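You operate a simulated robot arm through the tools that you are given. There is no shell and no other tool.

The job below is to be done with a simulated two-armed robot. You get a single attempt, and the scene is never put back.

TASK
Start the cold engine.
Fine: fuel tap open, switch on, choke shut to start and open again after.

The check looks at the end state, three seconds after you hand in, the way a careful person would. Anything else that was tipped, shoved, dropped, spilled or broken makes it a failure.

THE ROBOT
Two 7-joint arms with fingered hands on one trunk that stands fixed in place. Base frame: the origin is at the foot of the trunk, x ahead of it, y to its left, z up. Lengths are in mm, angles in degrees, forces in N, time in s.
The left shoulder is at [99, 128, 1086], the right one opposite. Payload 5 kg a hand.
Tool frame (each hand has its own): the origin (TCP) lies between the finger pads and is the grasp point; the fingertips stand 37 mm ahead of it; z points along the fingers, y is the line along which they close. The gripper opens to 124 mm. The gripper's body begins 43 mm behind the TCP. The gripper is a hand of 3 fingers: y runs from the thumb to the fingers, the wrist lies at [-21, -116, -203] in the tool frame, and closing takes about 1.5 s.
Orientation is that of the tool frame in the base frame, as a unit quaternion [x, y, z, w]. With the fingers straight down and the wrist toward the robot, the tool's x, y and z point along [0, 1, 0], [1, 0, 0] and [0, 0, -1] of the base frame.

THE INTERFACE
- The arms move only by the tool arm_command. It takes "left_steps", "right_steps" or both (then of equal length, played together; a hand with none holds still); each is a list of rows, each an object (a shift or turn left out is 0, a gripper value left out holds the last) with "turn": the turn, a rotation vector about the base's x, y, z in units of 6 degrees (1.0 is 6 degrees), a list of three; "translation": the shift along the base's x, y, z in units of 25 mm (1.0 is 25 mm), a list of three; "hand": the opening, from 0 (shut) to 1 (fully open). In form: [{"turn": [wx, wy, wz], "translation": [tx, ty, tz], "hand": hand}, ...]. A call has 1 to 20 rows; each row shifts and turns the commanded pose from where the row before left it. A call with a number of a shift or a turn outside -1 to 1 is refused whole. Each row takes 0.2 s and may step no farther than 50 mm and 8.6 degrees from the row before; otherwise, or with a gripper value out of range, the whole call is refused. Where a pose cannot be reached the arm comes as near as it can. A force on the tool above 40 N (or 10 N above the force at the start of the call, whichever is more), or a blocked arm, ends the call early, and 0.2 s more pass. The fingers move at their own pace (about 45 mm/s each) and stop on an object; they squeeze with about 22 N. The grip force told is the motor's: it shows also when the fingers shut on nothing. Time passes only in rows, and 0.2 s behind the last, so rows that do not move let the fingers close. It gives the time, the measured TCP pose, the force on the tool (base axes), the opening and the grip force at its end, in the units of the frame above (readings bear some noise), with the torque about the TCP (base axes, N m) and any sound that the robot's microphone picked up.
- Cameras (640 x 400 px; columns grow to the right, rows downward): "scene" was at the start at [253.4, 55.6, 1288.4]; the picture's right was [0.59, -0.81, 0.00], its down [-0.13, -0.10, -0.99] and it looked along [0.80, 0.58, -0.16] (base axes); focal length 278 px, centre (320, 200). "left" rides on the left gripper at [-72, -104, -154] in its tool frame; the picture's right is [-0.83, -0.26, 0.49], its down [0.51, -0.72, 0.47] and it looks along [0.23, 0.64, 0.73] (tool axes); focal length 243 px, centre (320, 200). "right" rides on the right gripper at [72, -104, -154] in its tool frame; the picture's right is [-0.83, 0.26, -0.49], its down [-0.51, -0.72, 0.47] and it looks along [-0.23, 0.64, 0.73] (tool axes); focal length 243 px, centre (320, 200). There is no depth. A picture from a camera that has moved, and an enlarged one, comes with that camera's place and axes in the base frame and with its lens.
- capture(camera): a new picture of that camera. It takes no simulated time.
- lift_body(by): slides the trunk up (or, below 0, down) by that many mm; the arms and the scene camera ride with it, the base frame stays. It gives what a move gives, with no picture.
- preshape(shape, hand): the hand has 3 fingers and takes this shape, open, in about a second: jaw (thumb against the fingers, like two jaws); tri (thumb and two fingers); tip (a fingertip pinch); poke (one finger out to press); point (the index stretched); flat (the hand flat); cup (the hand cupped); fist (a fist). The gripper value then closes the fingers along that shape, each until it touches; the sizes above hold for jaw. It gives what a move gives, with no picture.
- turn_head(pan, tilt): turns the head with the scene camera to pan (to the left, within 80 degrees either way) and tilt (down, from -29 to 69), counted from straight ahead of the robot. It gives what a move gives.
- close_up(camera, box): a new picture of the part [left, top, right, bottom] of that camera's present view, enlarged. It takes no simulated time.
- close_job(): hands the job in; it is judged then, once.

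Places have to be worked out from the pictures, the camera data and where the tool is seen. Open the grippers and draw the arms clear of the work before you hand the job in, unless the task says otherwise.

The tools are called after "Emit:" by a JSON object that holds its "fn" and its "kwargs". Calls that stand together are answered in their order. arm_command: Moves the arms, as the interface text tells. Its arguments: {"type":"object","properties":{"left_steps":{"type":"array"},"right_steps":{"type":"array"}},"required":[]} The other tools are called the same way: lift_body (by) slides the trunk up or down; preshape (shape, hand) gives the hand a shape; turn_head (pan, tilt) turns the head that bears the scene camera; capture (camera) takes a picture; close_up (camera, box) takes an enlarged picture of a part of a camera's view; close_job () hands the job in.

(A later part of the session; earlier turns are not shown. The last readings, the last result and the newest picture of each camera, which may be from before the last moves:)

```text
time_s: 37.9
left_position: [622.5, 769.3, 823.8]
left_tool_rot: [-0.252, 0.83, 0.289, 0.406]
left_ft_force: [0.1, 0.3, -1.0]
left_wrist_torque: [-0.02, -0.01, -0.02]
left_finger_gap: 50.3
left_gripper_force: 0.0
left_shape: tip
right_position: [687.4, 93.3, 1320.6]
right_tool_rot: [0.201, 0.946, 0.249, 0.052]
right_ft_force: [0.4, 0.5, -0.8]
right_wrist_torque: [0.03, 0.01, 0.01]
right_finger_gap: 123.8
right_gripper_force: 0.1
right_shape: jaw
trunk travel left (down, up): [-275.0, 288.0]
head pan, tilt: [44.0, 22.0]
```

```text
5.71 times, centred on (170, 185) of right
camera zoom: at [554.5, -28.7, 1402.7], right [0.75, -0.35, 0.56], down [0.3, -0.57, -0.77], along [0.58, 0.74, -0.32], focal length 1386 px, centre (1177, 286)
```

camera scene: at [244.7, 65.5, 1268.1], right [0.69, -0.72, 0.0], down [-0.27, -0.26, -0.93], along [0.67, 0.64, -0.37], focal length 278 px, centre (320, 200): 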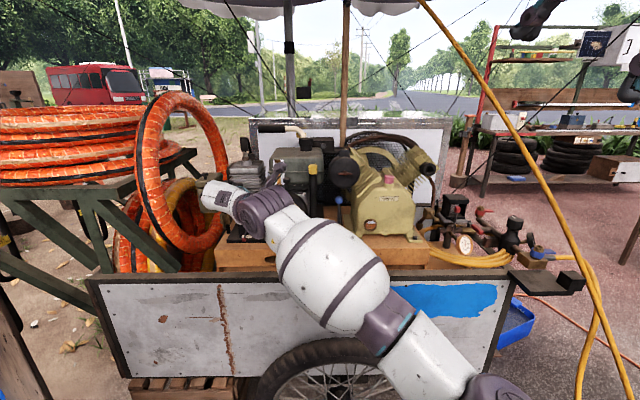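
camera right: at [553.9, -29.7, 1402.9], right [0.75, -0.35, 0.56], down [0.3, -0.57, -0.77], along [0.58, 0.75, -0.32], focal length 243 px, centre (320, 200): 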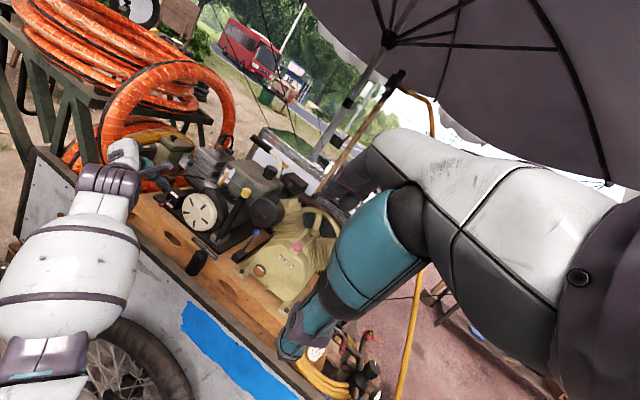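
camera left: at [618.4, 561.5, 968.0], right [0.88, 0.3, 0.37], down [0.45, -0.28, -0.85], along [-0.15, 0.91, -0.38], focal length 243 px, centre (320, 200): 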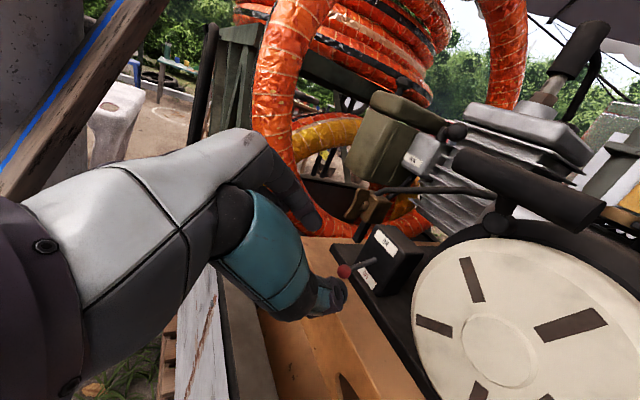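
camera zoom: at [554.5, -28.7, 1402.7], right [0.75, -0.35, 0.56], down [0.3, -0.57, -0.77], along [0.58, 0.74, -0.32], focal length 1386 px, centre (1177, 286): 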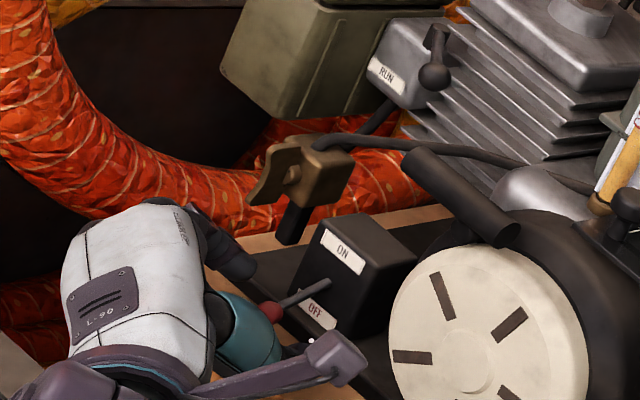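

The ball lies right between the fingertip and thumb tip. I'll close on it.

Emit:
{"fn": "arm_command", "kwargs": {"left_steps": [{"hand": 0}, {"hand": 0}, {"hand": 0}, {"hand": 0}, {"hand": 0}, {"hand": 0}]}}

Emit:
{"fn": "close_up", "kwargs": {"camera": "left", "box": [220, 160, 460, 360]}}

```text
time_s: 39.3
left_position: [622.0, 767.9, 824.6]
left_tool_rot: [-0.252, 0.829, 0.289, 0.408]
left_ft_force: [2.5, 4.5, 1.0]
left_wrist_torque: [0.04, -0.05, 0.04]
left_finger_gap: 8.3
left_gripper_force: 22.3
left_shape: tip
right_position: [686.9, 94.4, 1320.8]
right_tool_rot: [0.201, 0.946, 0.25, 0.052]
right_ft_force: [-0.2, -0.2, 0.2]
right_wrist_torque: [0.02, -0.03, 0.01]
right_finger_gap: 123.7
right_gripper_force: 0.0
right_shape: jaw
trunk travel left (down, up): [-275.0, 288.0]
head pan, tilt: [44.0, 22.0]
```

```text
2.00 times, centred on (340, 260) of left
camera zoom: at [646.8, 603.6, 933.6], right [0.88, 0.3, 0.37], down [0.45, -0.28, -0.85], along [-0.15, 0.91, -0.38], focal length 485 px, centre (280, 80)
```

zoom: 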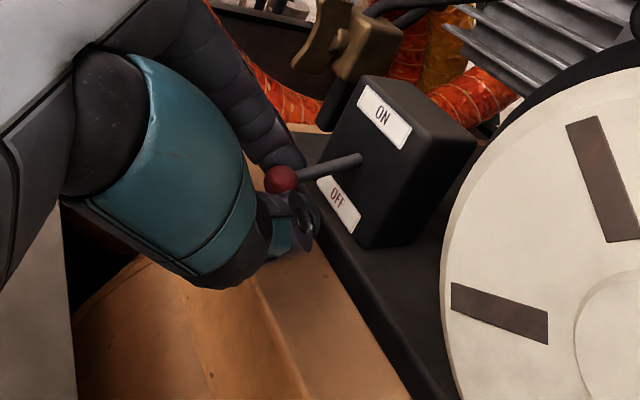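

The grip holds at an 8 mm gap with 22 N. I'll lift the lever up past centre to ON.

Emit:
{"fn": "arm_command", "kwargs": {"left_steps": [{"translation": [-0.03, -0.03, 0.28]}, {"translation": [-0.03, -0.03, 0.28]}, {"translation": [0, 0, 0.28]}, {"translation": [0.03, 0.03, 0.28]}, {"translation": [0.03, 0.03, 0.28]}]}}

Emit:
{"fn": "close_up", "kwargs": {"camera": "left", "box": [220, 160, 460, 360]}}

Emit:
{"fn": "close_up", "kwargs": {"camera": "right", "box": [120, 150, 220, 220]}}

```text
time_s: 40.5
left_position: [621.1, 769.6, 854.5]
left_tool_rot: [-0.252, 0.83, 0.287, 0.406]
left_ft_force: [2.6, 7.8, -16.9]
left_wrist_torque: [-0.32, 0.27, 0.09]
left_finger_gap: 8.0
left_gripper_force: 22.3
left_shape: tip
right_position: [690.2, 94.3, 1320.5]
right_tool_rot: [0.202, 0.946, 0.249, 0.052]
right_ft_force: [-0.2, 0.5, 0.4]
right_wrist_torque: [0.04, 0.02, -0.01]
right_finger_gap: 124.0
right_gripper_force: 0.0
right_shape: jaw
trunk travel left (down, up): [-275.0, 288.0]
head pan, tilt: [44.0, 22.0]
```

```text
2.00 times, centred on (340, 260) of left
camera zoom: at [647.7, 604.2, 963.6], right [0.88, 0.3, 0.36], down [0.44, -0.29, -0.85], along [-0.16, 0.91, -0.39], focal length 485 px, centre (280, 80)
```

zoom: 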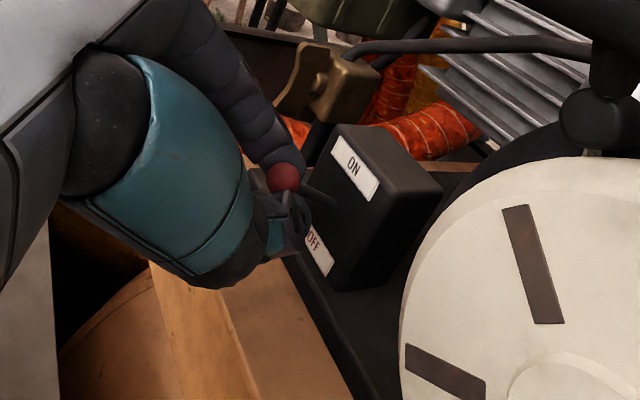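

```text
5.71 times, centred on (170, 185) of right
camera zoom: at [556.3, -26.7, 1401.8], right [0.75, -0.35, 0.56], down [0.3, -0.57, -0.77], along [0.58, 0.74, -0.32], focal length 1386 px, centre (1177, 286)
```

zoom: 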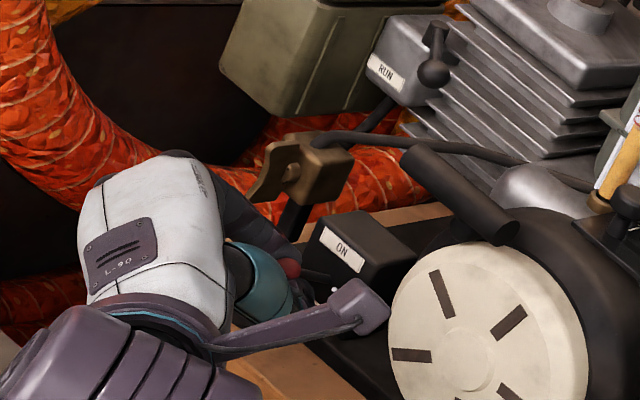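

The lever rose about 30 mm and now resists with 17 N, so it should be at the ON stop. I'll open the fingers and retreat along the finger axis to check.

Emit:
{"fn": "arm_command", "kwargs": {"left_steps": [{"hand": 0.45}, {"hand": 0.45}, {"hand": 0.45}, {"hand": 0.45}, {"translation": [-0.41, -0.555, 0.4]}, {"translation": [-0.41, -0.555, 0.4]}, {"translation": [-0.41, -0.555, 0.4]}, {"translation": [-0.41, -0.555, 0.8]}, {"translation": [-0.41, -0.555, 0.8]}]}}

Emit:
{"fn": "close_up", "kwargs": {"camera": "left", "box": [260, 200, 500, 400]}}

Emit:
{"fn": "close_up", "kwargs": {"camera": "right", "box": [120, 150, 220, 220]}}

Emit:
{"fn": "close_up", "kwargs": {"camera": "scene", "box": [190, 150, 300, 240]}}

```text
time_s: 42.5
left_position: [570.9, 697.3, 928.4]
left_tool_rot: [-0.251, 0.828, 0.288, 0.409]
left_ft_force: [-0.1, -1.1, 0.6]
left_wrist_torque: [0.0, 0.04, 0.01]
left_finger_gap: 55.5
left_gripper_force: 0.1
left_shape: tip
right_position: [687.7, 92.6, 1319.8]
right_tool_rot: [0.201, 0.946, 0.25, 0.052]
right_ft_force: [0.1, -0.2, 0.0]
right_wrist_torque: [0.01, 0.01, -0.01]
right_finger_gap: 123.9
right_gripper_force: 0.1
right_shape: jaw
trunk travel left (down, up): [-275.0, 288.0]
head pan, tilt: [44.0, 22.0]
```

```text
2.00 times, centred on (380, 300) of left
camera zoom: at [596.4, 532.0, 1037.8], right [0.88, 0.3, 0.37], down [0.45, -0.28, -0.85], along [-0.15, 0.91, -0.38], focal length 485 px, centre (200, 0)
```

zoom: 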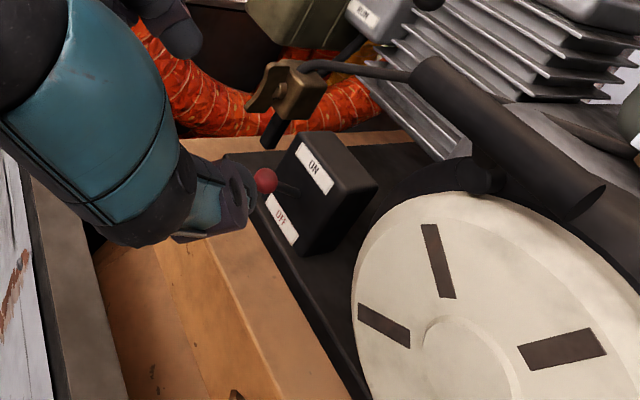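

```text
5.71 times, centred on (170, 185) of right
camera zoom: at [553.6, -30.0, 1403.1], right [0.75, -0.35, 0.56], down [0.3, -0.57, -0.77], along [0.58, 0.75, -0.32], focal length 1386 px, centre (1177, 286)
```

zoom: 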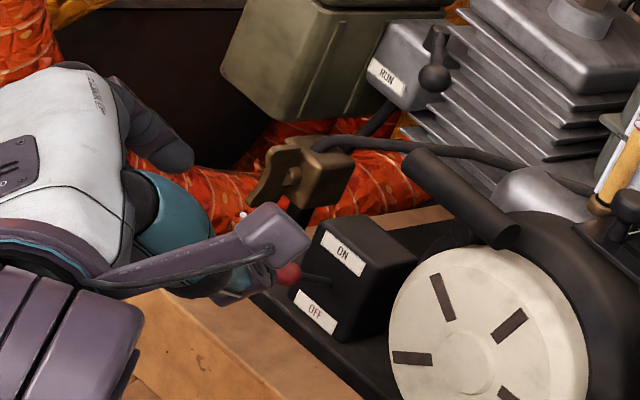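

```text
4.44 times, centred on (245, 195) of scene
camera zoom: at [244.4, 65.2, 1268.2], right [0.69, -0.72, 0.0], down [-0.27, -0.26, -0.93], along [0.67, 0.64, -0.37], focal length 1236 px, centre (653, 222)
```

zoom: 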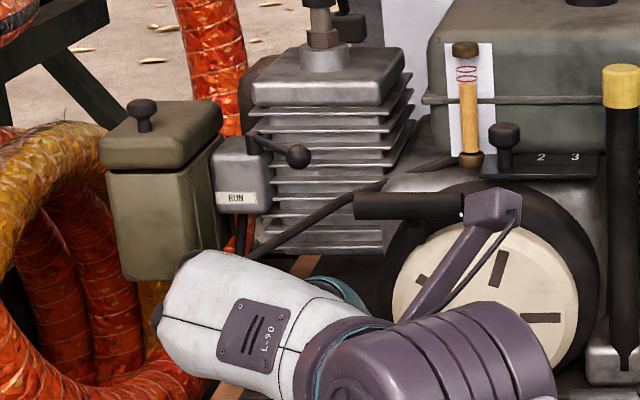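

The switch ball is now at z ≈ 844, level with ON. Next is the starter grip: I'll roll the hand back to its natural orientation and set the jaw shape, keeping clear in front of the cart.

Emit:
{"fn": "arm_command", "kwargs": {"left_steps": [{"turn": [0.534, 0.684, -0.498], "translation": [0, -0.3, 0.6]}, {"turn": [0.534, 0.684, -0.498], "translation": [0, -0.3, 0.6]}, {"turn": [0.534, 0.684, -0.498], "translation": [0, -0.3, 0.6]}, {"turn": [0.534, 0.684, -0.498], "translation": [0, 0, 0.6]}, {"turn": [0.534, 0.684, -0.498], "translation": [0, 0, 0.6]}, {"turn": [0.534, 0.684, -0.498], "translation": [0, 0, 0.6]}, {"turn": [0.534, 0.684, -0.498], "translation": [0, 0, 0.6]}, {"turn": [0.534, 0.684, -0.498]}, {"turn": [0.534, 0.684, -0.498]}, {"turn": [0.534, 0.684, -0.498]}, {"turn": [0.534, 0.684, -0.498]}, {"turn": [0.534, 0.684, -0.498]}, {"turn": [-0.645, 0.522, 0]}, {"turn": [-0.645, 0.522, 0]}, {"turn": [-0.645, 0.522, 0]}, {"turn": [0, 0, -1]}]}}

Emit:
{"fn": "preshape", "kwargs": {"shape": "jaw", "hand": "left"}}

Emit:
{"fn": "capture", "kwargs": {"camera": "left"}}

Emit:
{"fn": "close_up", "kwargs": {"camera": "right", "box": [80, 80, 240, 210]}}

Emit:
{"fn": "close_up", "kwargs": {"camera": "scene", "box": [190, 140, 350, 260]}}

```text
time_s: 45.9
left_position: [570.2, 676.6, 1033.2]
left_tool_rot: [0.349, 0.855, 0.357, 0.141]
left_ft_force: [0.4, 1.0, -1.2]
left_wrist_torque: [-0.02, 0.02, 0.0]
left_finger_gap: 55.5
left_gripper_force: 0.0
left_shape: tip
right_position: [686.5, 94.0, 1320.1]
right_tool_rot: [0.201, 0.946, 0.25, 0.052]
right_ft_force: [0.1, 0.1, -0.5]
right_wrist_torque: [-0.01, -0.03, 0.0]
right_finger_gap: 123.5
right_gripper_force: 0.1
right_shape: jaw
trunk travel left (down, up): [-275.0, 288.0]
head pan, tilt: [44.0, 22.0]
```

```text
time_s: 46.8
left_position: [570.7, 675.7, 1033.8]
left_tool_rot: [0.348, 0.856, 0.357, 0.14]
left_ft_force: [-0.6, -0.6, 0.6]
left_wrist_torque: [-0.01, -0.05, -0.01]
left_finger_gap: 124.0
left_gripper_force: 0.0
left_shape: jaw
right_position: [688.2, 93.3, 1319.9]
right_tool_rot: [0.201, 0.946, 0.25, 0.053]
right_ft_force: [-0.2, 0.4, 0.2]
right_wrist_torque: [0.01, -0.01, 0.0]
right_finger_gap: 123.7
right_gripper_force: 0.2
right_shape: jaw
trunk travel left (down, up): [-275.0, 288.0]
head pan, tilt: [44.0, 22.0]
```

```text
taken
camera left: at [496.1, 494.4, 1068.2], right [0.71, -0.46, -0.54], down [-0.49, 0.23, -0.84], along [0.51, 0.86, -0.06], focal length 243 px, centre (320, 200)
```

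left: 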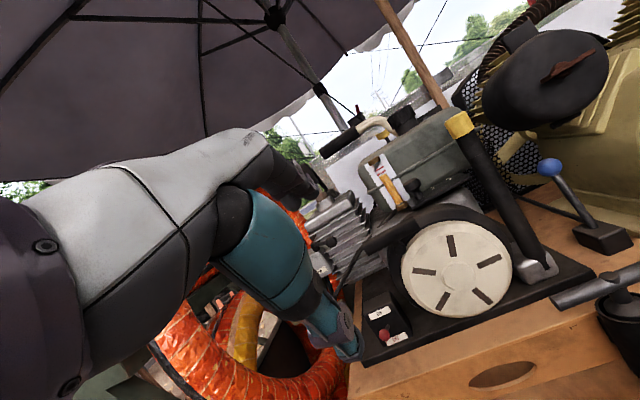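

```text
3.08 times, centred on (160, 145) of right
camera zoom: at [554.0, -29.3, 1402.9], right [0.75, -0.35, 0.56], down [0.3, -0.57, -0.77], along [0.58, 0.75, -0.32], focal length 746 px, centre (812, 369)
```

zoom: 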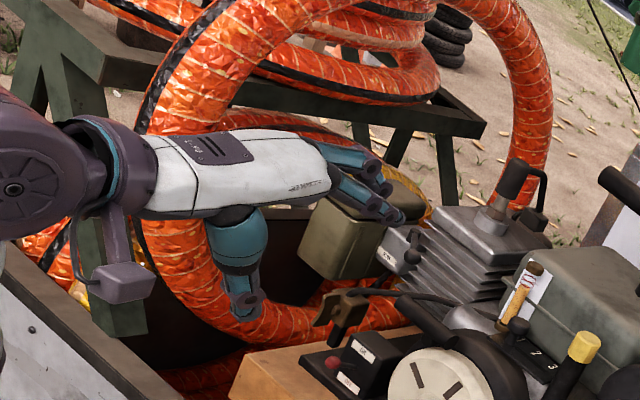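

```text
3.33 times, centred on (270, 200) of scene
camera zoom: at [244.8, 65.8, 1268.1], right [0.69, -0.72, 0.0], down [-0.27, -0.26, -0.93], along [0.67, 0.64, -0.37], focal length 927 px, centre (487, 200)
```

zoom: 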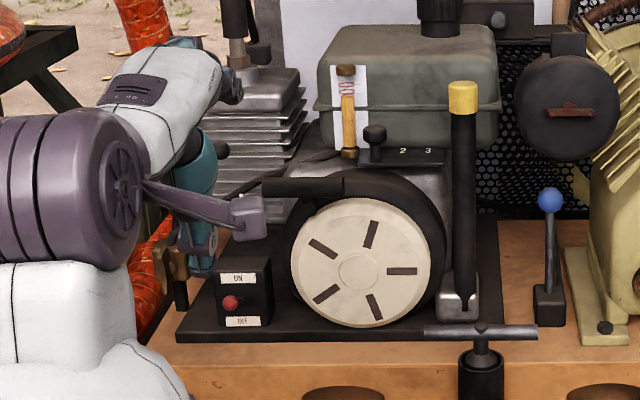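

The jaw hand shows its thumb below and two fingers above, aligned with the bar. I'll half-close it and move to a standoff on the bar's pull axis.

Emit:
{"fn": "arm_command", "kwargs": {"left_steps": [{"translation": [0.82, 0.1, 0.1], "hand": 0.5}, {"translation": [0.82, 0.1, 0.1], "hand": 0.5}, {"translation": [0.82, 0.1, 0.1], "hand": 0.5}, {"hand": 0.5}]}}

Emit:
{"fn": "capture", "kwargs": {"camera": "left"}}

Emit:
{"fn": "close_up", "kwargs": {"camera": "right", "box": [120, 100, 260, 210]}}

Emit:
{"fn": "close_up", "kwargs": {"camera": "scene", "box": [190, 120, 350, 240]}}

```text
time_s: 47.8
left_position: [631.6, 682.8, 1042.0]
left_tool_rot: [0.348, 0.855, 0.358, 0.141]
left_ft_force: [-0.3, 0.3, -0.3]
left_wrist_torque: [0.03, -0.01, -0.03]
left_finger_gap: 62.9
left_gripper_force: 0.1
left_shape: jaw
right_position: [687.8, 92.8, 1320.4]
right_tool_rot: [0.202, 0.945, 0.25, 0.054]
right_ft_force: [0.0, 0.7, -0.4]
right_wrist_torque: [0.01, 0.02, -0.02]
right_finger_gap: 123.6
right_gripper_force: 0.2
right_shape: jaw
trunk travel left (down, up): [-275.0, 288.0]
head pan, tilt: [44.0, 22.0]
```

```text
taken
camera left: at [557.5, 501.3, 1076.6], right [0.71, -0.46, -0.54], down [-0.49, 0.23, -0.84], along [0.51, 0.86, -0.06], focal length 243 px, centre (320, 200)
```

left: 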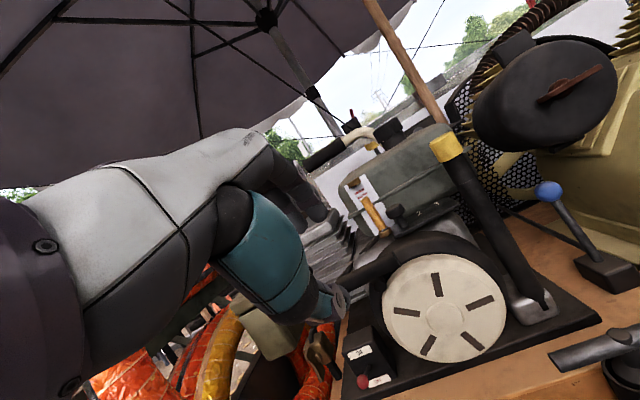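

```text
3.64 times, centred on (190, 155) of right
camera zoom: at [553.8, -29.5, 1403.0], right [0.75, -0.35, 0.56], down [0.3, -0.57, -0.77], along [0.58, 0.75, -0.32], focal length 882 px, centre (793, 364)
```

zoom: 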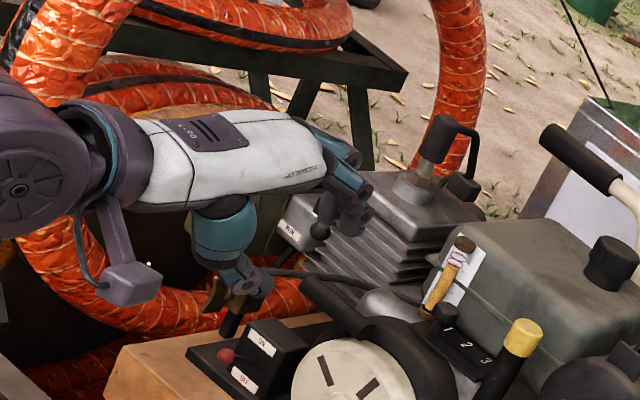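

```text
3.33 times, centred on (270, 180) of scene
camera zoom: at [244.6, 65.6, 1268.1], right [0.69, -0.72, 0.0], down [-0.27, -0.26, -0.93], along [0.67, 0.64, -0.37], focal length 927 px, centre (487, 267)
```

zoom: 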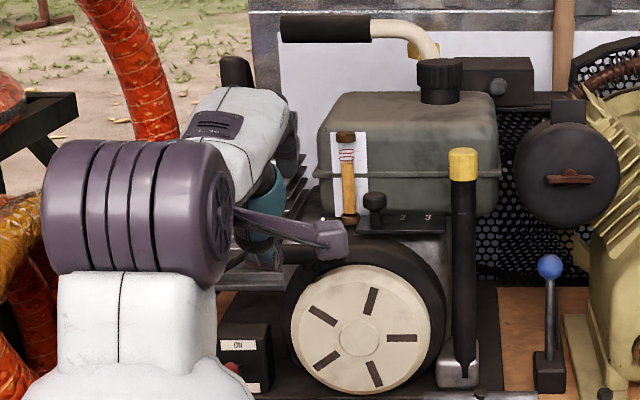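

The projected grasp point matches the bar's position in the right view. I'll advance along the finger axis toward the bar.

Emit:
{"fn": "arm_command", "kwargs": {"left_steps": [{"translation": [0.49, 0.51, -0.707]}, {"translation": [0.49, 0.51, -0.707]}, {"translation": [0.49, 0.51, -0.707]}]}}

Emit:
{"fn": "close_up", "kwargs": {"camera": "left", "box": [240, 160, 480, 360]}}

Emit:
{"fn": "close_up", "kwargs": {"camera": "right", "box": [140, 120, 230, 190]}}

Emit:
{"fn": "close_up", "kwargs": {"camera": "scene", "box": [220, 150, 330, 230]}}

```text
time_s: 48.6
left_position: [668.8, 723.0, 987.7]
left_tool_rot: [0.348, 0.855, 0.358, 0.141]
left_ft_force: [-0.7, 0.2, 0.2]
left_wrist_torque: [-0.04, -0.05, -0.02]
left_finger_gap: 62.5
left_gripper_force: 0.1
left_shape: jaw
right_position: [687.7, 93.7, 1319.5]
right_tool_rot: [0.201, 0.946, 0.25, 0.052]
right_ft_force: [0.0, 0.3, -0.4]
right_wrist_torque: [0.0, 0.02, 0.02]
right_finger_gap: 123.6
right_gripper_force: 0.1
right_shape: jaw
trunk travel left (down, up): [-275.0, 288.0]
head pan, tilt: [44.0, 22.0]
```

```text
2.00 times, centred on (360, 260) of left
camera zoom: at [593.9, 541.6, 1022.3], right [0.71, -0.46, -0.54], down [-0.49, 0.23, -0.84], along [0.51, 0.86, -0.06], focal length 485 px, centre (240, 80)
```

zoom: 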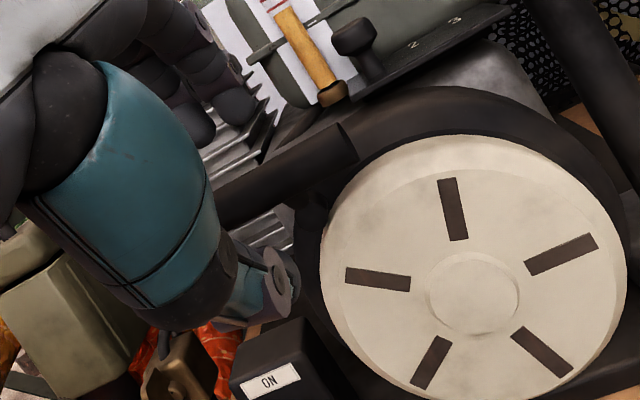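

```text
5.71 times, centred on (185, 155) of right
camera zoom: at [554.5, -28.8, 1402.7], right [0.75, -0.35, 0.56], down [0.3, -0.57, -0.77], along [0.58, 0.74, -0.32], focal length 1386 px, centre (1091, 457)
```

zoom: 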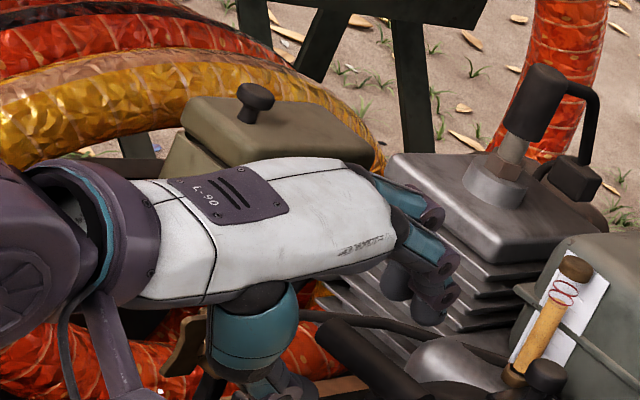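

```text
5.00 times, centred on (275, 190) of scene
camera zoom: at [245.2, 66.2, 1267.9], right [0.69, -0.72, 0.0], down [-0.27, -0.26, -0.93], along [0.67, 0.64, -0.38], focal length 1391 px, centre (545, 250)
```

zoom: 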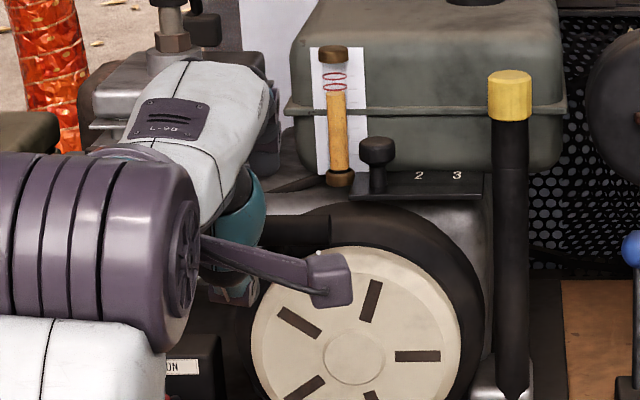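

The bar lies squarely between thumb and fingers. I'll shift slightly toward the bar's centre, go in the last 20 mm, and close.

Emit:
{"fn": "arm_command", "kwargs": {"left_steps": [{"translation": [0.38, 0.08, -0.34]}, {"translation": [0.38, 0.08, -0.34]}, {"translation": [0, 0, 0]}]}}

Emit:
{"fn": "close_up", "kwargs": {"camera": "left", "box": [240, 160, 480, 360]}}

Emit:
{"fn": "close_up", "kwargs": {"camera": "right", "box": [150, 130, 230, 190]}}

```text
time_s: 49.4
left_position: [686.3, 725.6, 971.2]
left_tool_rot: [0.349, 0.855, 0.358, 0.141]
left_ft_force: [0.0, 0.6, 0.1]
left_wrist_torque: [-0.01, 0.01, 0.02]
left_finger_gap: 62.6
left_gripper_force: 0.1
left_shape: jaw
right_position: [687.3, 93.2, 1320.1]
right_tool_rot: [0.202, 0.946, 0.25, 0.053]
right_ft_force: [-1.1, 0.0, -0.7]
right_wrist_torque: [-0.04, 0.0, 0.01]
right_finger_gap: 123.9
right_gripper_force: 0.0
right_shape: jaw
trunk travel left (down, up): [-275.0, 288.0]
head pan, tilt: [44.0, 22.0]
```

```text
2.00 times, centred on (360, 260) of left
camera zoom: at [612.5, 544.1, 1005.6], right [0.71, -0.46, -0.54], down [-0.49, 0.23, -0.84], along [0.51, 0.86, -0.06], focal length 485 px, centre (240, 80)
```

zoom: 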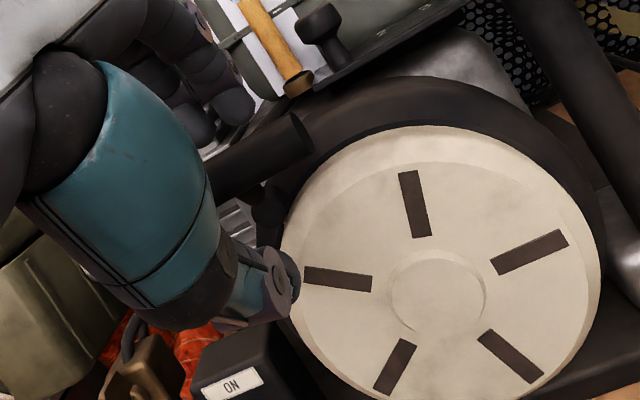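

```text
6.67 times, centred on (190, 160) of right
camera zoom: at [553.9, -29.6, 1403.0], right [0.75, -0.35, 0.56], down [0.3, -0.57, -0.77], along [0.58, 0.75, -0.32], focal length 1618 px, centre (1187, 467)
```

zoom: 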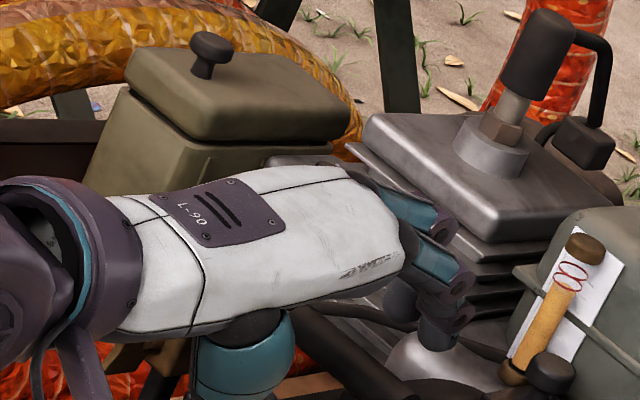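

No contact forces so far. I'll close the hand on the bar.

Emit:
{"fn": "arm_command", "kwargs": {"left_steps": [{"hand": 0}, {"hand": 0}, {"hand": 0}, {"hand": 0}, {"hand": 0}, {"hand": 0}, {"hand": 0}]}}

Emit:
{"fn": "close_up", "kwargs": {"camera": "left", "box": [240, 160, 480, 360]}}

Emit:
{"fn": "close_up", "kwargs": {"camera": "right", "box": [150, 130, 230, 190]}}

Emit:
{"fn": "close_up", "kwargs": {"camera": "scene", "box": [220, 150, 330, 230]}}

```text
time_s: 51.0
left_position: [687.0, 725.7, 970.1]
left_tool_rot: [0.348, 0.855, 0.357, 0.141]
left_ft_force: [-0.1, 0.3, -4.3]
left_wrist_torque: [-0.03, 0.01, 0.01]
left_finger_gap: 4.3
left_gripper_force: 22.2
left_shape: jaw
right_position: [688.8, 93.7, 1320.5]
right_tool_rot: [0.201, 0.946, 0.25, 0.052]
right_ft_force: [-0.2, -0.5, 0.8]
right_wrist_torque: [-0.01, 0.01, -0.01]
right_finger_gap: 123.7
right_gripper_force: 0.0
right_shape: jaw
trunk travel left (down, up): [-275.0, 288.0]
head pan, tilt: [44.0, 22.0]
```

```text
2.00 times, centred on (360, 260) of left
camera zoom: at [612.9, 544.5, 1004.8], right [0.71, -0.46, -0.54], down [-0.49, 0.23, -0.84], along [0.51, 0.86, -0.06], focal length 485 px, centre (240, 80)
```

zoom: 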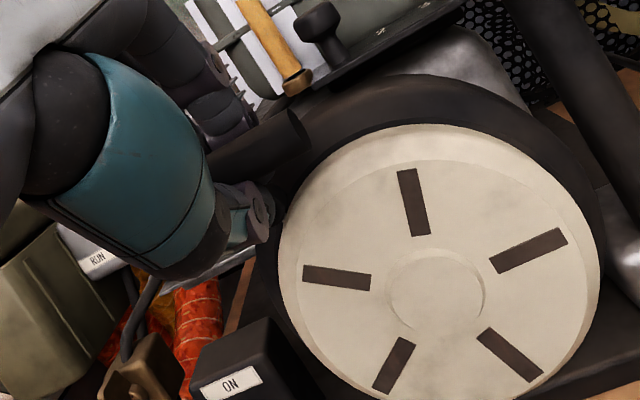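

```text
6.67 times, centred on (190, 160) of right
camera zoom: at [554.5, -28.9, 1402.7], right [0.75, -0.35, 0.56], down [0.3, -0.57, -0.77], along [0.58, 0.75, -0.32], focal length 1618 px, centre (1187, 467)
```

zoom: 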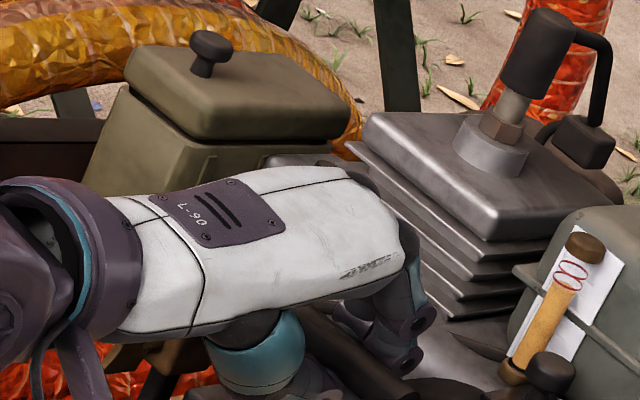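

```text
5.00 times, centred on (275, 190) of scene
camera zoom: at [245.2, 66.2, 1267.9], right [0.69, -0.72, 0.0], down [-0.27, -0.26, -0.93], along [0.67, 0.64, -0.38], focal length 1391 px, centre (545, 250)
```

zoom: 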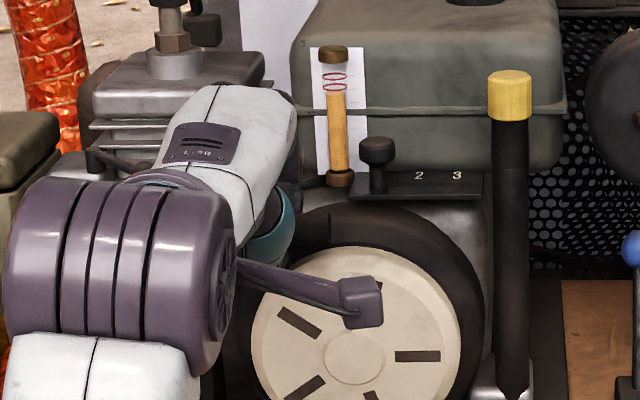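

The fingers closed past the bar (4 mm at the tips, 22 N), so it appears caged. I'll test with a small 20 mm pull first.

Emit:
{"fn": "arm_command", "kwargs": {"left_steps": [{"translation": [-0.2, -0.2, 0.2]}, {"translation": [-0.2, -0.2, 0.2]}]}}

Emit:
{"fn": "close_up", "kwargs": {"camera": "left", "box": [240, 160, 480, 360]}}

Emit:
{"fn": "close_up", "kwargs": {"camera": "right", "box": [150, 130, 230, 190]}}

```text
time_s: 51.6
left_position: [677.1, 716.1, 982.7]
left_tool_rot: [0.348, 0.855, 0.358, 0.141]
left_ft_force: [12.0, 11.7, 7.8]
left_wrist_torque: [0.18, -0.28, -0.03]
left_finger_gap: 4.5
left_gripper_force: 22.2
left_shape: jaw
right_position: [687.5, 94.2, 1320.3]
right_tool_rot: [0.201, 0.946, 0.249, 0.051]
right_ft_force: [0.5, 0.6, 0.1]
right_wrist_torque: [0.01, 0.02, -0.03]
right_finger_gap: 123.9
right_gripper_force: 0.1
right_shape: jaw
trunk travel left (down, up): [-275.0, 288.0]
head pan, tilt: [44.0, 22.0]
```

```text
2.00 times, centred on (360, 260) of left
camera zoom: at [602.8, 534.7, 1015.7], right [0.71, -0.46, -0.54], down [-0.49, 0.23, -0.84], along [0.51, 0.86, -0.06], focal length 485 px, centre (240, 80)
```

zoom: 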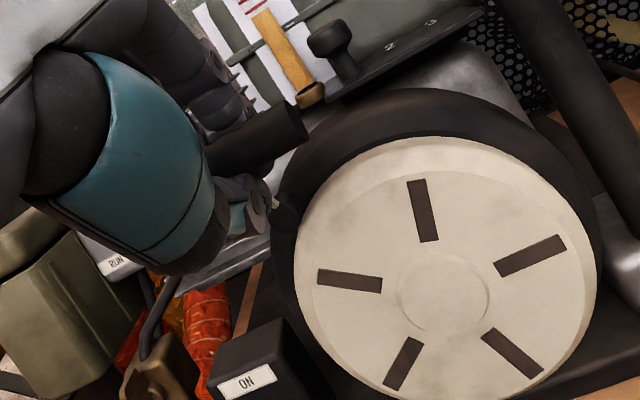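

```text
6.67 times, centred on (190, 160) of right
camera zoom: at [554.9, -28.8, 1402.7], right [0.75, -0.35, 0.56], down [0.3, -0.57, -0.77], along [0.58, 0.74, -0.32], focal length 1618 px, centre (1187, 467)
```

zoom: 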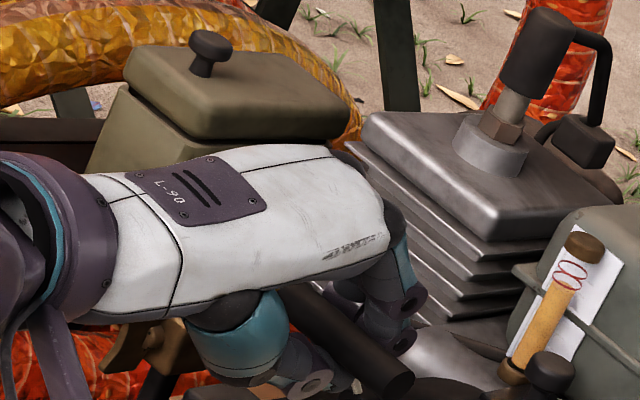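

The bar follows the hand and rope is coming out, with about 17 N tension toward the engine. Now a brisk full pull toward the robot.

Emit:
{"fn": "arm_command", "kwargs": {"left_steps": [{"translation": [-1, -1, 0.4]}, {"translation": [-1, -1, 0.4]}, {"translation": [-1, -1, 0.4]}, {"translation": [-1, -1, 0.4]}, {"translation": [-1, -1, 0.4]}, {"translation": [-1, -1, 0.4]}, {"translation": [-1, -1, 0.4]}, {"translation": [-1, -1, 0.4]}, {"translation": [-1, -1, 0.4]}]}}

Emit:
{"fn": "capture", "kwargs": {"camera": "scene"}}

Emit:
{"fn": "capture", "kwargs": {"camera": "right"}}

Emit:
{"fn": "capture", "kwargs": {"camera": "left"}}

```text
time_s: 52.0
left_position: [665.0, 703.6, 992.9]
left_tool_rot: [0.347, 0.852, 0.364, 0.144]
left_ft_force: [25.5, 19.3, 19.0]
left_wrist_torque: [0.22, -0.37, -0.16]
left_finger_gap: 4.5
left_gripper_force: 22.2
left_shape: jaw
right_position: [688.4, 94.0, 1319.8]
right_tool_rot: [0.201, 0.946, 0.25, 0.051]
right_ft_force: [-0.5, 0.2, -0.7]
right_wrist_torque: [-0.01, 0.0, 0.0]
right_finger_gap: 123.7
right_gripper_force: 0.0
right_shape: jaw
trunk travel left (down, up): [-275.0, 288.0]
head pan, tilt: [44.0, 22.0]
stopped in row 1 (left hand): the force on the tool passed its limit at 49 N (the readings are from after the stop); the commanded pose is now the measured one
```

```text
taken
camera scene: at [245.8, 65.6, 1268.0], right [0.69, -0.72, 0.0], down [-0.27, -0.26, -0.93], along [0.67, 0.64, -0.38], focal length 278 px, centre (320, 200)
```

scene: 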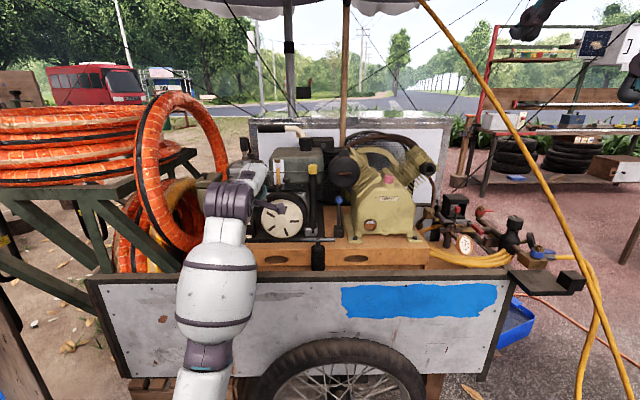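

```text
taken
camera right: at [555.0, -29.5, 1402.6], right [0.75, -0.35, 0.56], down [0.3, -0.57, -0.77], along [0.58, 0.74, -0.32], focal length 243 px, centre (320, 200)
```

right: 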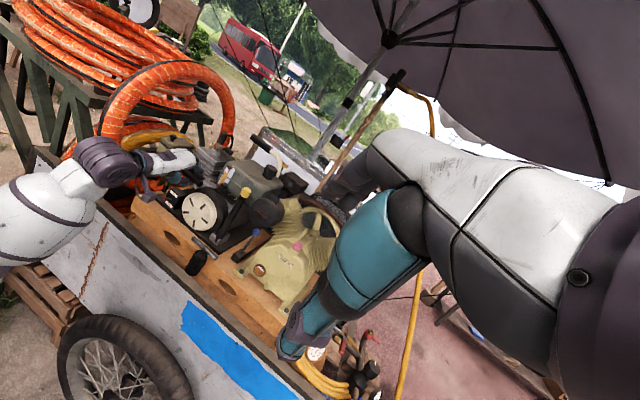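

```text
taken
camera left: at [589.5, 521.5, 1024.2], right [0.71, -0.45, -0.54], down [-0.48, 0.24, -0.84], along [0.51, 0.86, -0.05], focal length 243 px, centre (320, 200)
```

left: 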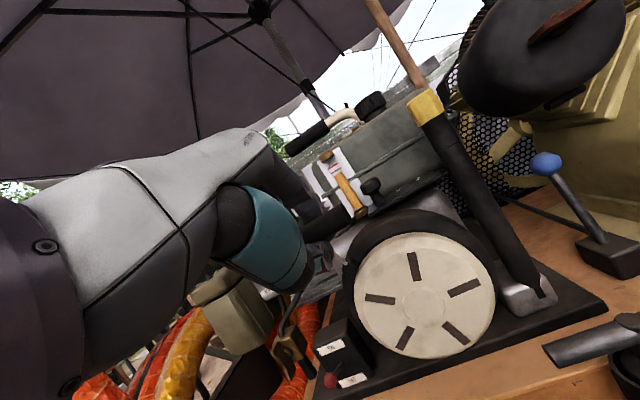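

It stopped at 49 N, and the force points toward the engine and upward, which suggests the rope exits more steeply upward than my pull. I'll relieve it by moving up a little and check the force direction.

Emit:
{"fn": "arm_command", "kwargs": {"left_steps": [{"translation": [0, 0, 0.3]}, {"translation": [0, 0, 0.3]}]}}

Emit:
{"fn": "close_up", "kwargs": {"camera": "left", "box": [260, 180, 420, 310]}}

Emit:
{"fn": "close_up", "kwargs": {"camera": "right", "box": [150, 130, 230, 190]}}

```text
time_s: 52.6
left_position: [665.0, 704.0, 1002.5]
left_tool_rot: [0.347, 0.855, 0.359, 0.141]
left_ft_force: [3.9, 5.3, 0.0]
left_wrist_torque: [-0.1, -0.07, 0.02]
left_finger_gap: 5.0
left_gripper_force: 21.3
left_shape: jaw
right_position: [687.1, 94.2, 1320.3]
right_tool_rot: [0.202, 0.946, 0.249, 0.052]
right_ft_force: [-0.2, -0.3, 0.0]
right_wrist_torque: [-0.01, 0.01, -0.04]
right_finger_gap: 123.8
right_gripper_force: 0.0
right_shape: jaw
trunk travel left (down, up): [-275.0, 288.0]
head pan, tilt: [44.0, 22.0]
```

```text
3.08 times, centred on (340, 245) of left
camera zoom: at [589.8, 521.4, 1035.9], right [0.71, -0.45, -0.54], down [-0.49, 0.23, -0.84], along [0.51, 0.86, -0.05], focal length 746 px, centre (258, 62)
```

zoom: 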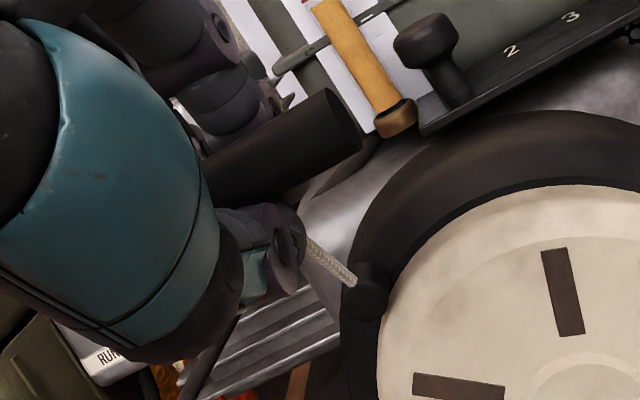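

```text
6.67 times, centred on (190, 160) of right
camera zoom: at [554.6, -28.5, 1402.5], right [0.75, -0.35, 0.56], down [0.3, -0.57, -0.77], along [0.58, 0.74, -0.32], focal length 1618 px, centre (1187, 467)
```

zoom: 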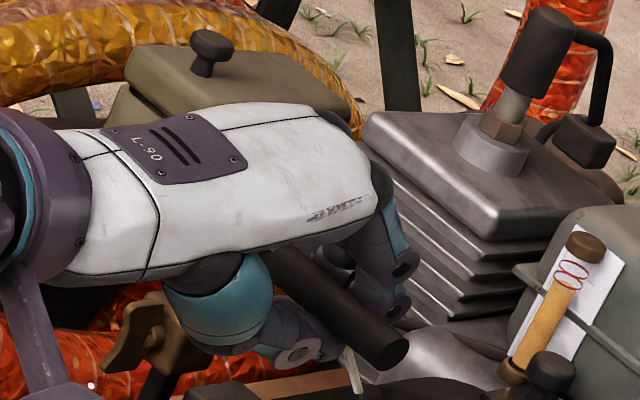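

The rope is visible running from its guide to the bar, and the tension drops when pulling slowly, so the spike came from starting too abruptly. I'll let the rope back in, then pull along the rope direction with a ramped speed.

Emit:
{"fn": "arm_command", "kwargs": {"left_steps": [{"translation": [0.27, 0.27, -0.36]}, {"translation": [0.27, 0.27, -0.36]}, {"translation": [0.2, 0.2, -0.26]}, {"translation": [0, 0, 0]}]}}

Emit:
{"fn": "arm_command", "kwargs": {"left_steps": [{"translation": [-0.2, -0.2, 0.24]}, {"translation": [-0.35, -0.35, 0.42]}, {"translation": [-0.5, -0.5, 0.55]}, {"translation": [-0.65, -0.65, 0.7]}, {"translation": [-0.8, -0.8, 0.8]}, {"translation": [-0.9, -0.9, 0.9]}, {"translation": [-1, -1, 0.9]}, {"translation": [-1, -1, 0.9]}, {"translation": [-1, -1, 0.8]}]}}

Emit:
{"fn": "capture", "kwargs": {"camera": "left"}}

Emit:
{"fn": "capture", "kwargs": {"camera": "right"}}

```text
time_s: 53.6
left_position: [682.2, 722.0, 977.6]
left_tool_rot: [0.347, 0.855, 0.36, 0.14]
left_ft_force: [-7.3, -4.8, -11.6]
left_wrist_torque: [-0.25, 0.1, 0.02]
left_finger_gap: 5.3
left_gripper_force: 22.0
left_shape: jaw
right_position: [688.9, 93.3, 1319.5]
right_tool_rot: [0.202, 0.946, 0.249, 0.052]
right_ft_force: [1.0, 0.8, -0.4]
right_wrist_torque: [-0.01, -0.02, 0.0]
right_finger_gap: 124.2
right_gripper_force: 0.0
right_shape: jaw
trunk travel left (down, up): [-275.0, 288.0]
head pan, tilt: [44.0, 22.0]
```

```text
time_s: 54.5
left_position: [648.2, 688.4, 1023.6]
left_tool_rot: [0.345, 0.852, 0.366, 0.145]
left_ft_force: [24.3, 17.2, 18.2]
left_wrist_torque: [0.21, -0.35, -0.11]
left_finger_gap: 4.4
left_gripper_force: 22.2
left_shape: jaw
right_position: [688.1, 94.2, 1319.7]
right_tool_rot: [0.201, 0.946, 0.249, 0.051]
right_ft_force: [0.7, -0.6, 0.5]
right_wrist_torque: [-0.01, 0.0, 0.0]
right_finger_gap: 123.7
right_gripper_force: 0.1
right_shape: jaw
trunk travel left (down, up): [-275.0, 288.0]
head pan, tilt: [44.0, 22.0]
stopped in row 4 (left hand): the force on the tool passed its limit at 43 N (the readings are from after the stop); the commanded pose is now the measured one
```

```text
taken
camera left: at [574.3, 506.4, 1054.1], right [0.72, -0.45, -0.53], down [-0.48, 0.24, -0.84], along [0.51, 0.86, -0.04], focal length 243 px, centre (320, 200)
```

left: 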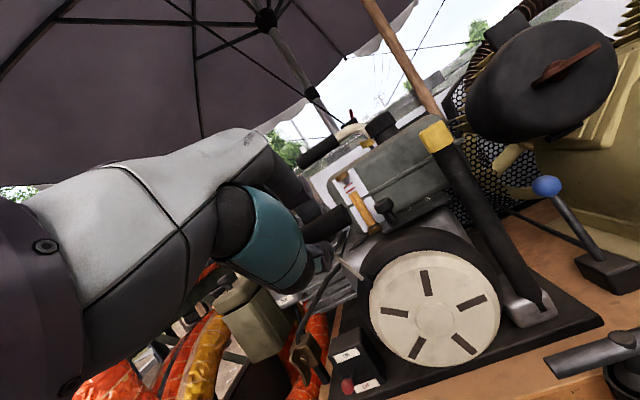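

```text
taken
camera right: at [555.3, -29.0, 1402.5], right [0.75, -0.35, 0.56], down [0.3, -0.57, -0.77], along [0.58, 0.74, -0.32], focal length 243 px, centre (320, 200)
```

right: 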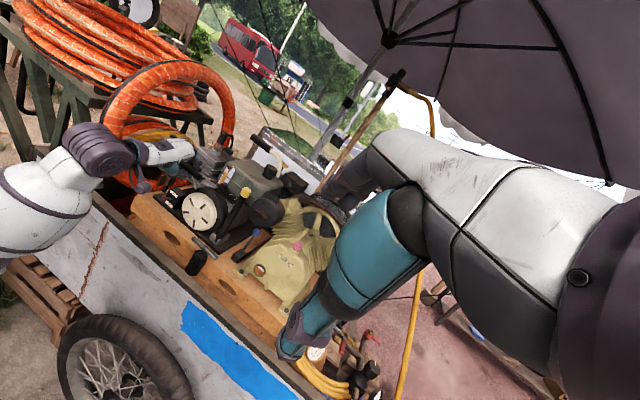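

The reaction is mostly perpendicular to the fingers, so the bar runs out along a steeper line, about 50° up. I'll let it back in along that line, then pull exactly along it.

Emit:
{"fn": "arm_command", "kwargs": {"left_steps": [{"translation": [0.17, 0.11, 0.14]}, {"translation": [0.318, 0.318, -0.536]}, {"translation": [0.318, 0.318, -0.536]}, {"translation": [0.318, 0.318, -0.536]}, {"translation": [0.318, 0.318, -0.536]}, {"translation": [0, 0, 0]}]}}

Emit:
{"fn": "arm_command", "kwargs": {"left_steps": [{"translation": [-0.2, -0.2, 0.337]}, {"translation": [-0.3, -0.3, 0.506]}, {"translation": [-0.4, -0.4, 0.675]}, {"translation": [-0.5, -0.5, 0.843]}, {"translation": [-0.59, -0.59, 1]}, {"translation": [-0.59, -0.59, 1]}, {"translation": [-0.59, -0.59, 1]}, {"translation": [-0.59, -0.59, 1]}, {"translation": [-0.59, -0.59, 1]}]}}

Emit:
{"fn": "capture", "kwargs": {"camera": "left"}}

```text
time_s: 55.9
left_position: [684.7, 724.3, 970.6]
left_tool_rot: [0.345, 0.853, 0.364, 0.142]
left_ft_force: [-2.7, -1.5, -7.2]
left_wrist_torque: [-0.17, 0.05, 0.01]
left_finger_gap: 4.9
left_gripper_force: 22.1
left_shape: jaw
right_position: [687.9, 93.5, 1320.7]
right_tool_rot: [0.203, 0.946, 0.248, 0.053]
right_ft_force: [-0.2, 0.2, -0.3]
right_wrist_torque: [-0.02, -0.01, -0.02]
right_finger_gap: 123.4
right_gripper_force: 0.1
right_shape: jaw
trunk travel left (down, up): [-275.0, 288.0]
head pan, tilt: [44.0, 22.0]
```

```text
time_s: 57.7
left_position: [597.8, 634.7, 1120.6]
left_tool_rot: [0.344, 0.853, 0.365, 0.144]
left_ft_force: [22.7, 23.0, 15.7]
left_wrist_torque: [0.13, -0.32, -0.03]
left_finger_gap: 3.8
left_gripper_force: 22.3
left_shape: jaw
right_position: [689.4, 93.8, 1319.9]
right_tool_rot: [0.202, 0.946, 0.249, 0.052]
right_ft_force: [-0.7, -0.4, -0.4]
right_wrist_torque: [0.03, 0.01, -0.04]
right_finger_gap: 123.8
right_gripper_force: 0.0
right_shape: jaw
trunk travel left (down, up): [-275.0, 288.0]
head pan, tilt: [44.0, 22.0]
stopped in row 8 (left hand): the force on the tool passed its limit at 40 N (the readings are from after the stop); the commanded pose is now the measured one
```

```text
taken
camera left: at [523.2, 454.4, 1153.0], right [0.72, -0.45, -0.54], down [-0.48, 0.24, -0.84], along [0.51, 0.86, -0.04], focal length 243 px, centre (320, 200)
```

left: 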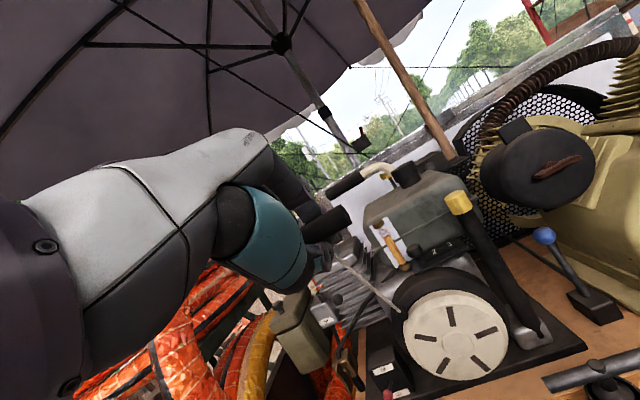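

It pulled 195 mm before lateral force built up again; the true line is about 53° up. I'll correct back onto the line and continue outward to learn the stroke.

Emit:
{"fn": "arm_command", "kwargs": {"left_steps": [{"translation": [0.17, 0.17, 0.22]}, {"translation": [-0.25, -0.25, 0.47]}, {"translation": [-0.4, -0.4, 0.75]}, {"translation": [-0.5, -0.5, 0.94]}, {"translation": [-0.53, -0.53, 1]}, {"translation": [-0.53, -0.53, 1]}, {"translation": [-0.53, -0.53, 1]}, {"translation": [-0.53, -0.53, 1]}]}}

Emit:
{"fn": "capture", "kwargs": {"camera": "left"}}

```text
time_s: 58.8
left_position: [575.7, 612.9, 1174.9]
left_tool_rot: [0.347, 0.857, 0.356, 0.138]
left_ft_force: [13.1, 19.1, -16.6]
left_wrist_torque: [-0.18, 0.04, 0.06]
left_finger_gap: 4.5
left_gripper_force: 21.6
left_shape: jaw
right_position: [690.4, 96.3, 1318.4]
right_tool_rot: [0.201, 0.946, 0.248, 0.051]
right_ft_force: [-1.1, -0.4, 0.6]
right_wrist_torque: [-0.01, -0.02, -0.01]
right_finger_gap: 124.0
right_gripper_force: 0.0
right_shape: jaw
trunk travel left (down, up): [-275.0, 288.0]
head pan, tilt: [44.0, 22.0]
stopped in row 5 (left hand): the force on the tool passed its limit at 58 N (the readings are from after the stop); the commanded pose is now the measured one
```

```text
taken
camera left: at [501.8, 432.1, 1210.0], right [0.71, -0.46, -0.54], down [-0.49, 0.23, -0.84], along [0.51, 0.86, -0.06], focal length 243 px, centre (320, 200)
```

left: 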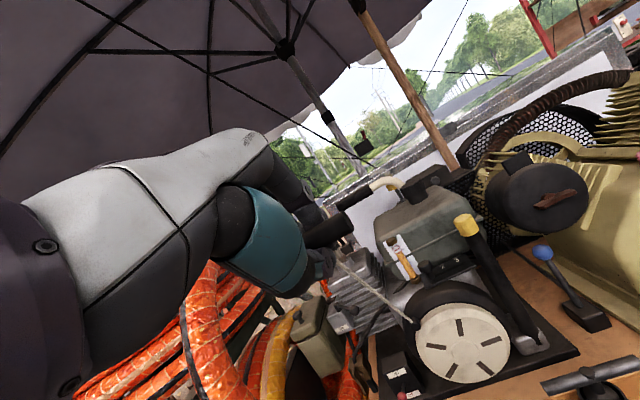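

The force is now straight along the rope at 259 mm, so that's the end of the stroke. I'll return along the measured line and then make one continuous fast pull within that stroke.

Emit:
{"fn": "arm_command", "kwargs": {"left_steps": [{"translation": [0.3, 0.3, -0.55]}, {"translation": [0.513, 0.52, -0.95]}, {"translation": [0.513, 0.52, -0.95]}, {"translation": [0.513, 0.52, -0.95]}, {"translation": [0.513, 0.52, -0.95]}, {"translation": [0.513, 0.52, -0.95]}, {"translation": [0.513, 0.52, -0.95]}, {"translation": [0.513, 0.52, -0.95]}, {"translation": [0.35, 0.355, -0.65]}, {"translation": [0.1, 0.1, -0.18]}, {"translation": [0, 0, 0]}]}}

Emit:
{"fn": "arm_command", "kwargs": {"left_steps": [{"translation": [-0.324, -0.328, 0.6]}, {"translation": [-0.513, -0.52, 0.95]}, {"translation": [-0.54, -0.547, 1]}, {"translation": [-0.54, -0.547, 1]}, {"translation": [-0.54, -0.547, 1]}, {"translation": [-0.54, -0.547, 1]}, {"translation": [-0.54, -0.547, 1]}, {"translation": [-0.4, -0.41, 0.75]}]}}

Emit:
{"fn": "close_up", "kwargs": {"camera": "left", "box": [300, 180, 540, 380]}}

```text
time_s: 61.2
left_position: [682.0, 720.4, 975.4]
left_tool_rot: [0.348, 0.855, 0.359, 0.14]
left_ft_force: [1.7, -3.9, -5.3]
left_wrist_torque: [-0.16, 0.01, -0.06]
left_finger_gap: 5.0
left_gripper_force: 22.0
left_shape: jaw
right_position: [688.2, 92.7, 1319.8]
right_tool_rot: [0.201, 0.946, 0.25, 0.052]
right_ft_force: [-0.2, -0.5, 0.4]
right_wrist_torque: [0.04, 0.03, -0.01]
right_finger_gap: 123.7
right_gripper_force: 0.1
right_shape: jaw
trunk travel left (down, up): [-275.0, 288.0]
head pan, tilt: [44.0, 22.0]
```

```text
time_s: 63.0
left_position: [583.7, 621.8, 1160.6]
left_tool_rot: [0.346, 0.855, 0.359, 0.14]
left_ft_force: [0.4, 5.0, -7.3]
left_wrist_torque: [-0.14, -0.02, 0.07]
left_finger_gap: 4.7
left_gripper_force: 22.1
left_shape: jaw
right_position: [687.9, 94.3, 1320.8]
right_tool_rot: [0.201, 0.946, 0.249, 0.052]
right_ft_force: [0.4, -0.2, 0.7]
right_wrist_torque: [-0.01, 0.04, 0.03]
right_finger_gap: 123.6
right_gripper_force: 0.1
right_shape: jaw
trunk travel left (down, up): [-275.0, 288.0]
head pan, tilt: [44.0, 22.0]
```

```text
2.00 times, centred on (420, 280) of left
camera zoom: at [509.7, 440.7, 1195.1], right [0.71, -0.45, -0.54], down [-0.49, 0.23, -0.84], along [0.51, 0.86, -0.06], focal length 485 px, centre (120, 40)
```

zoom: 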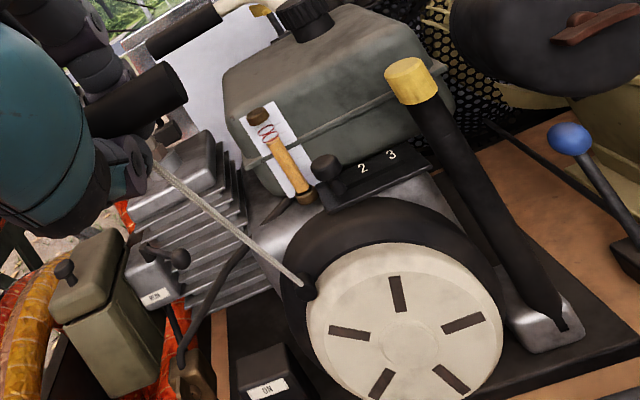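

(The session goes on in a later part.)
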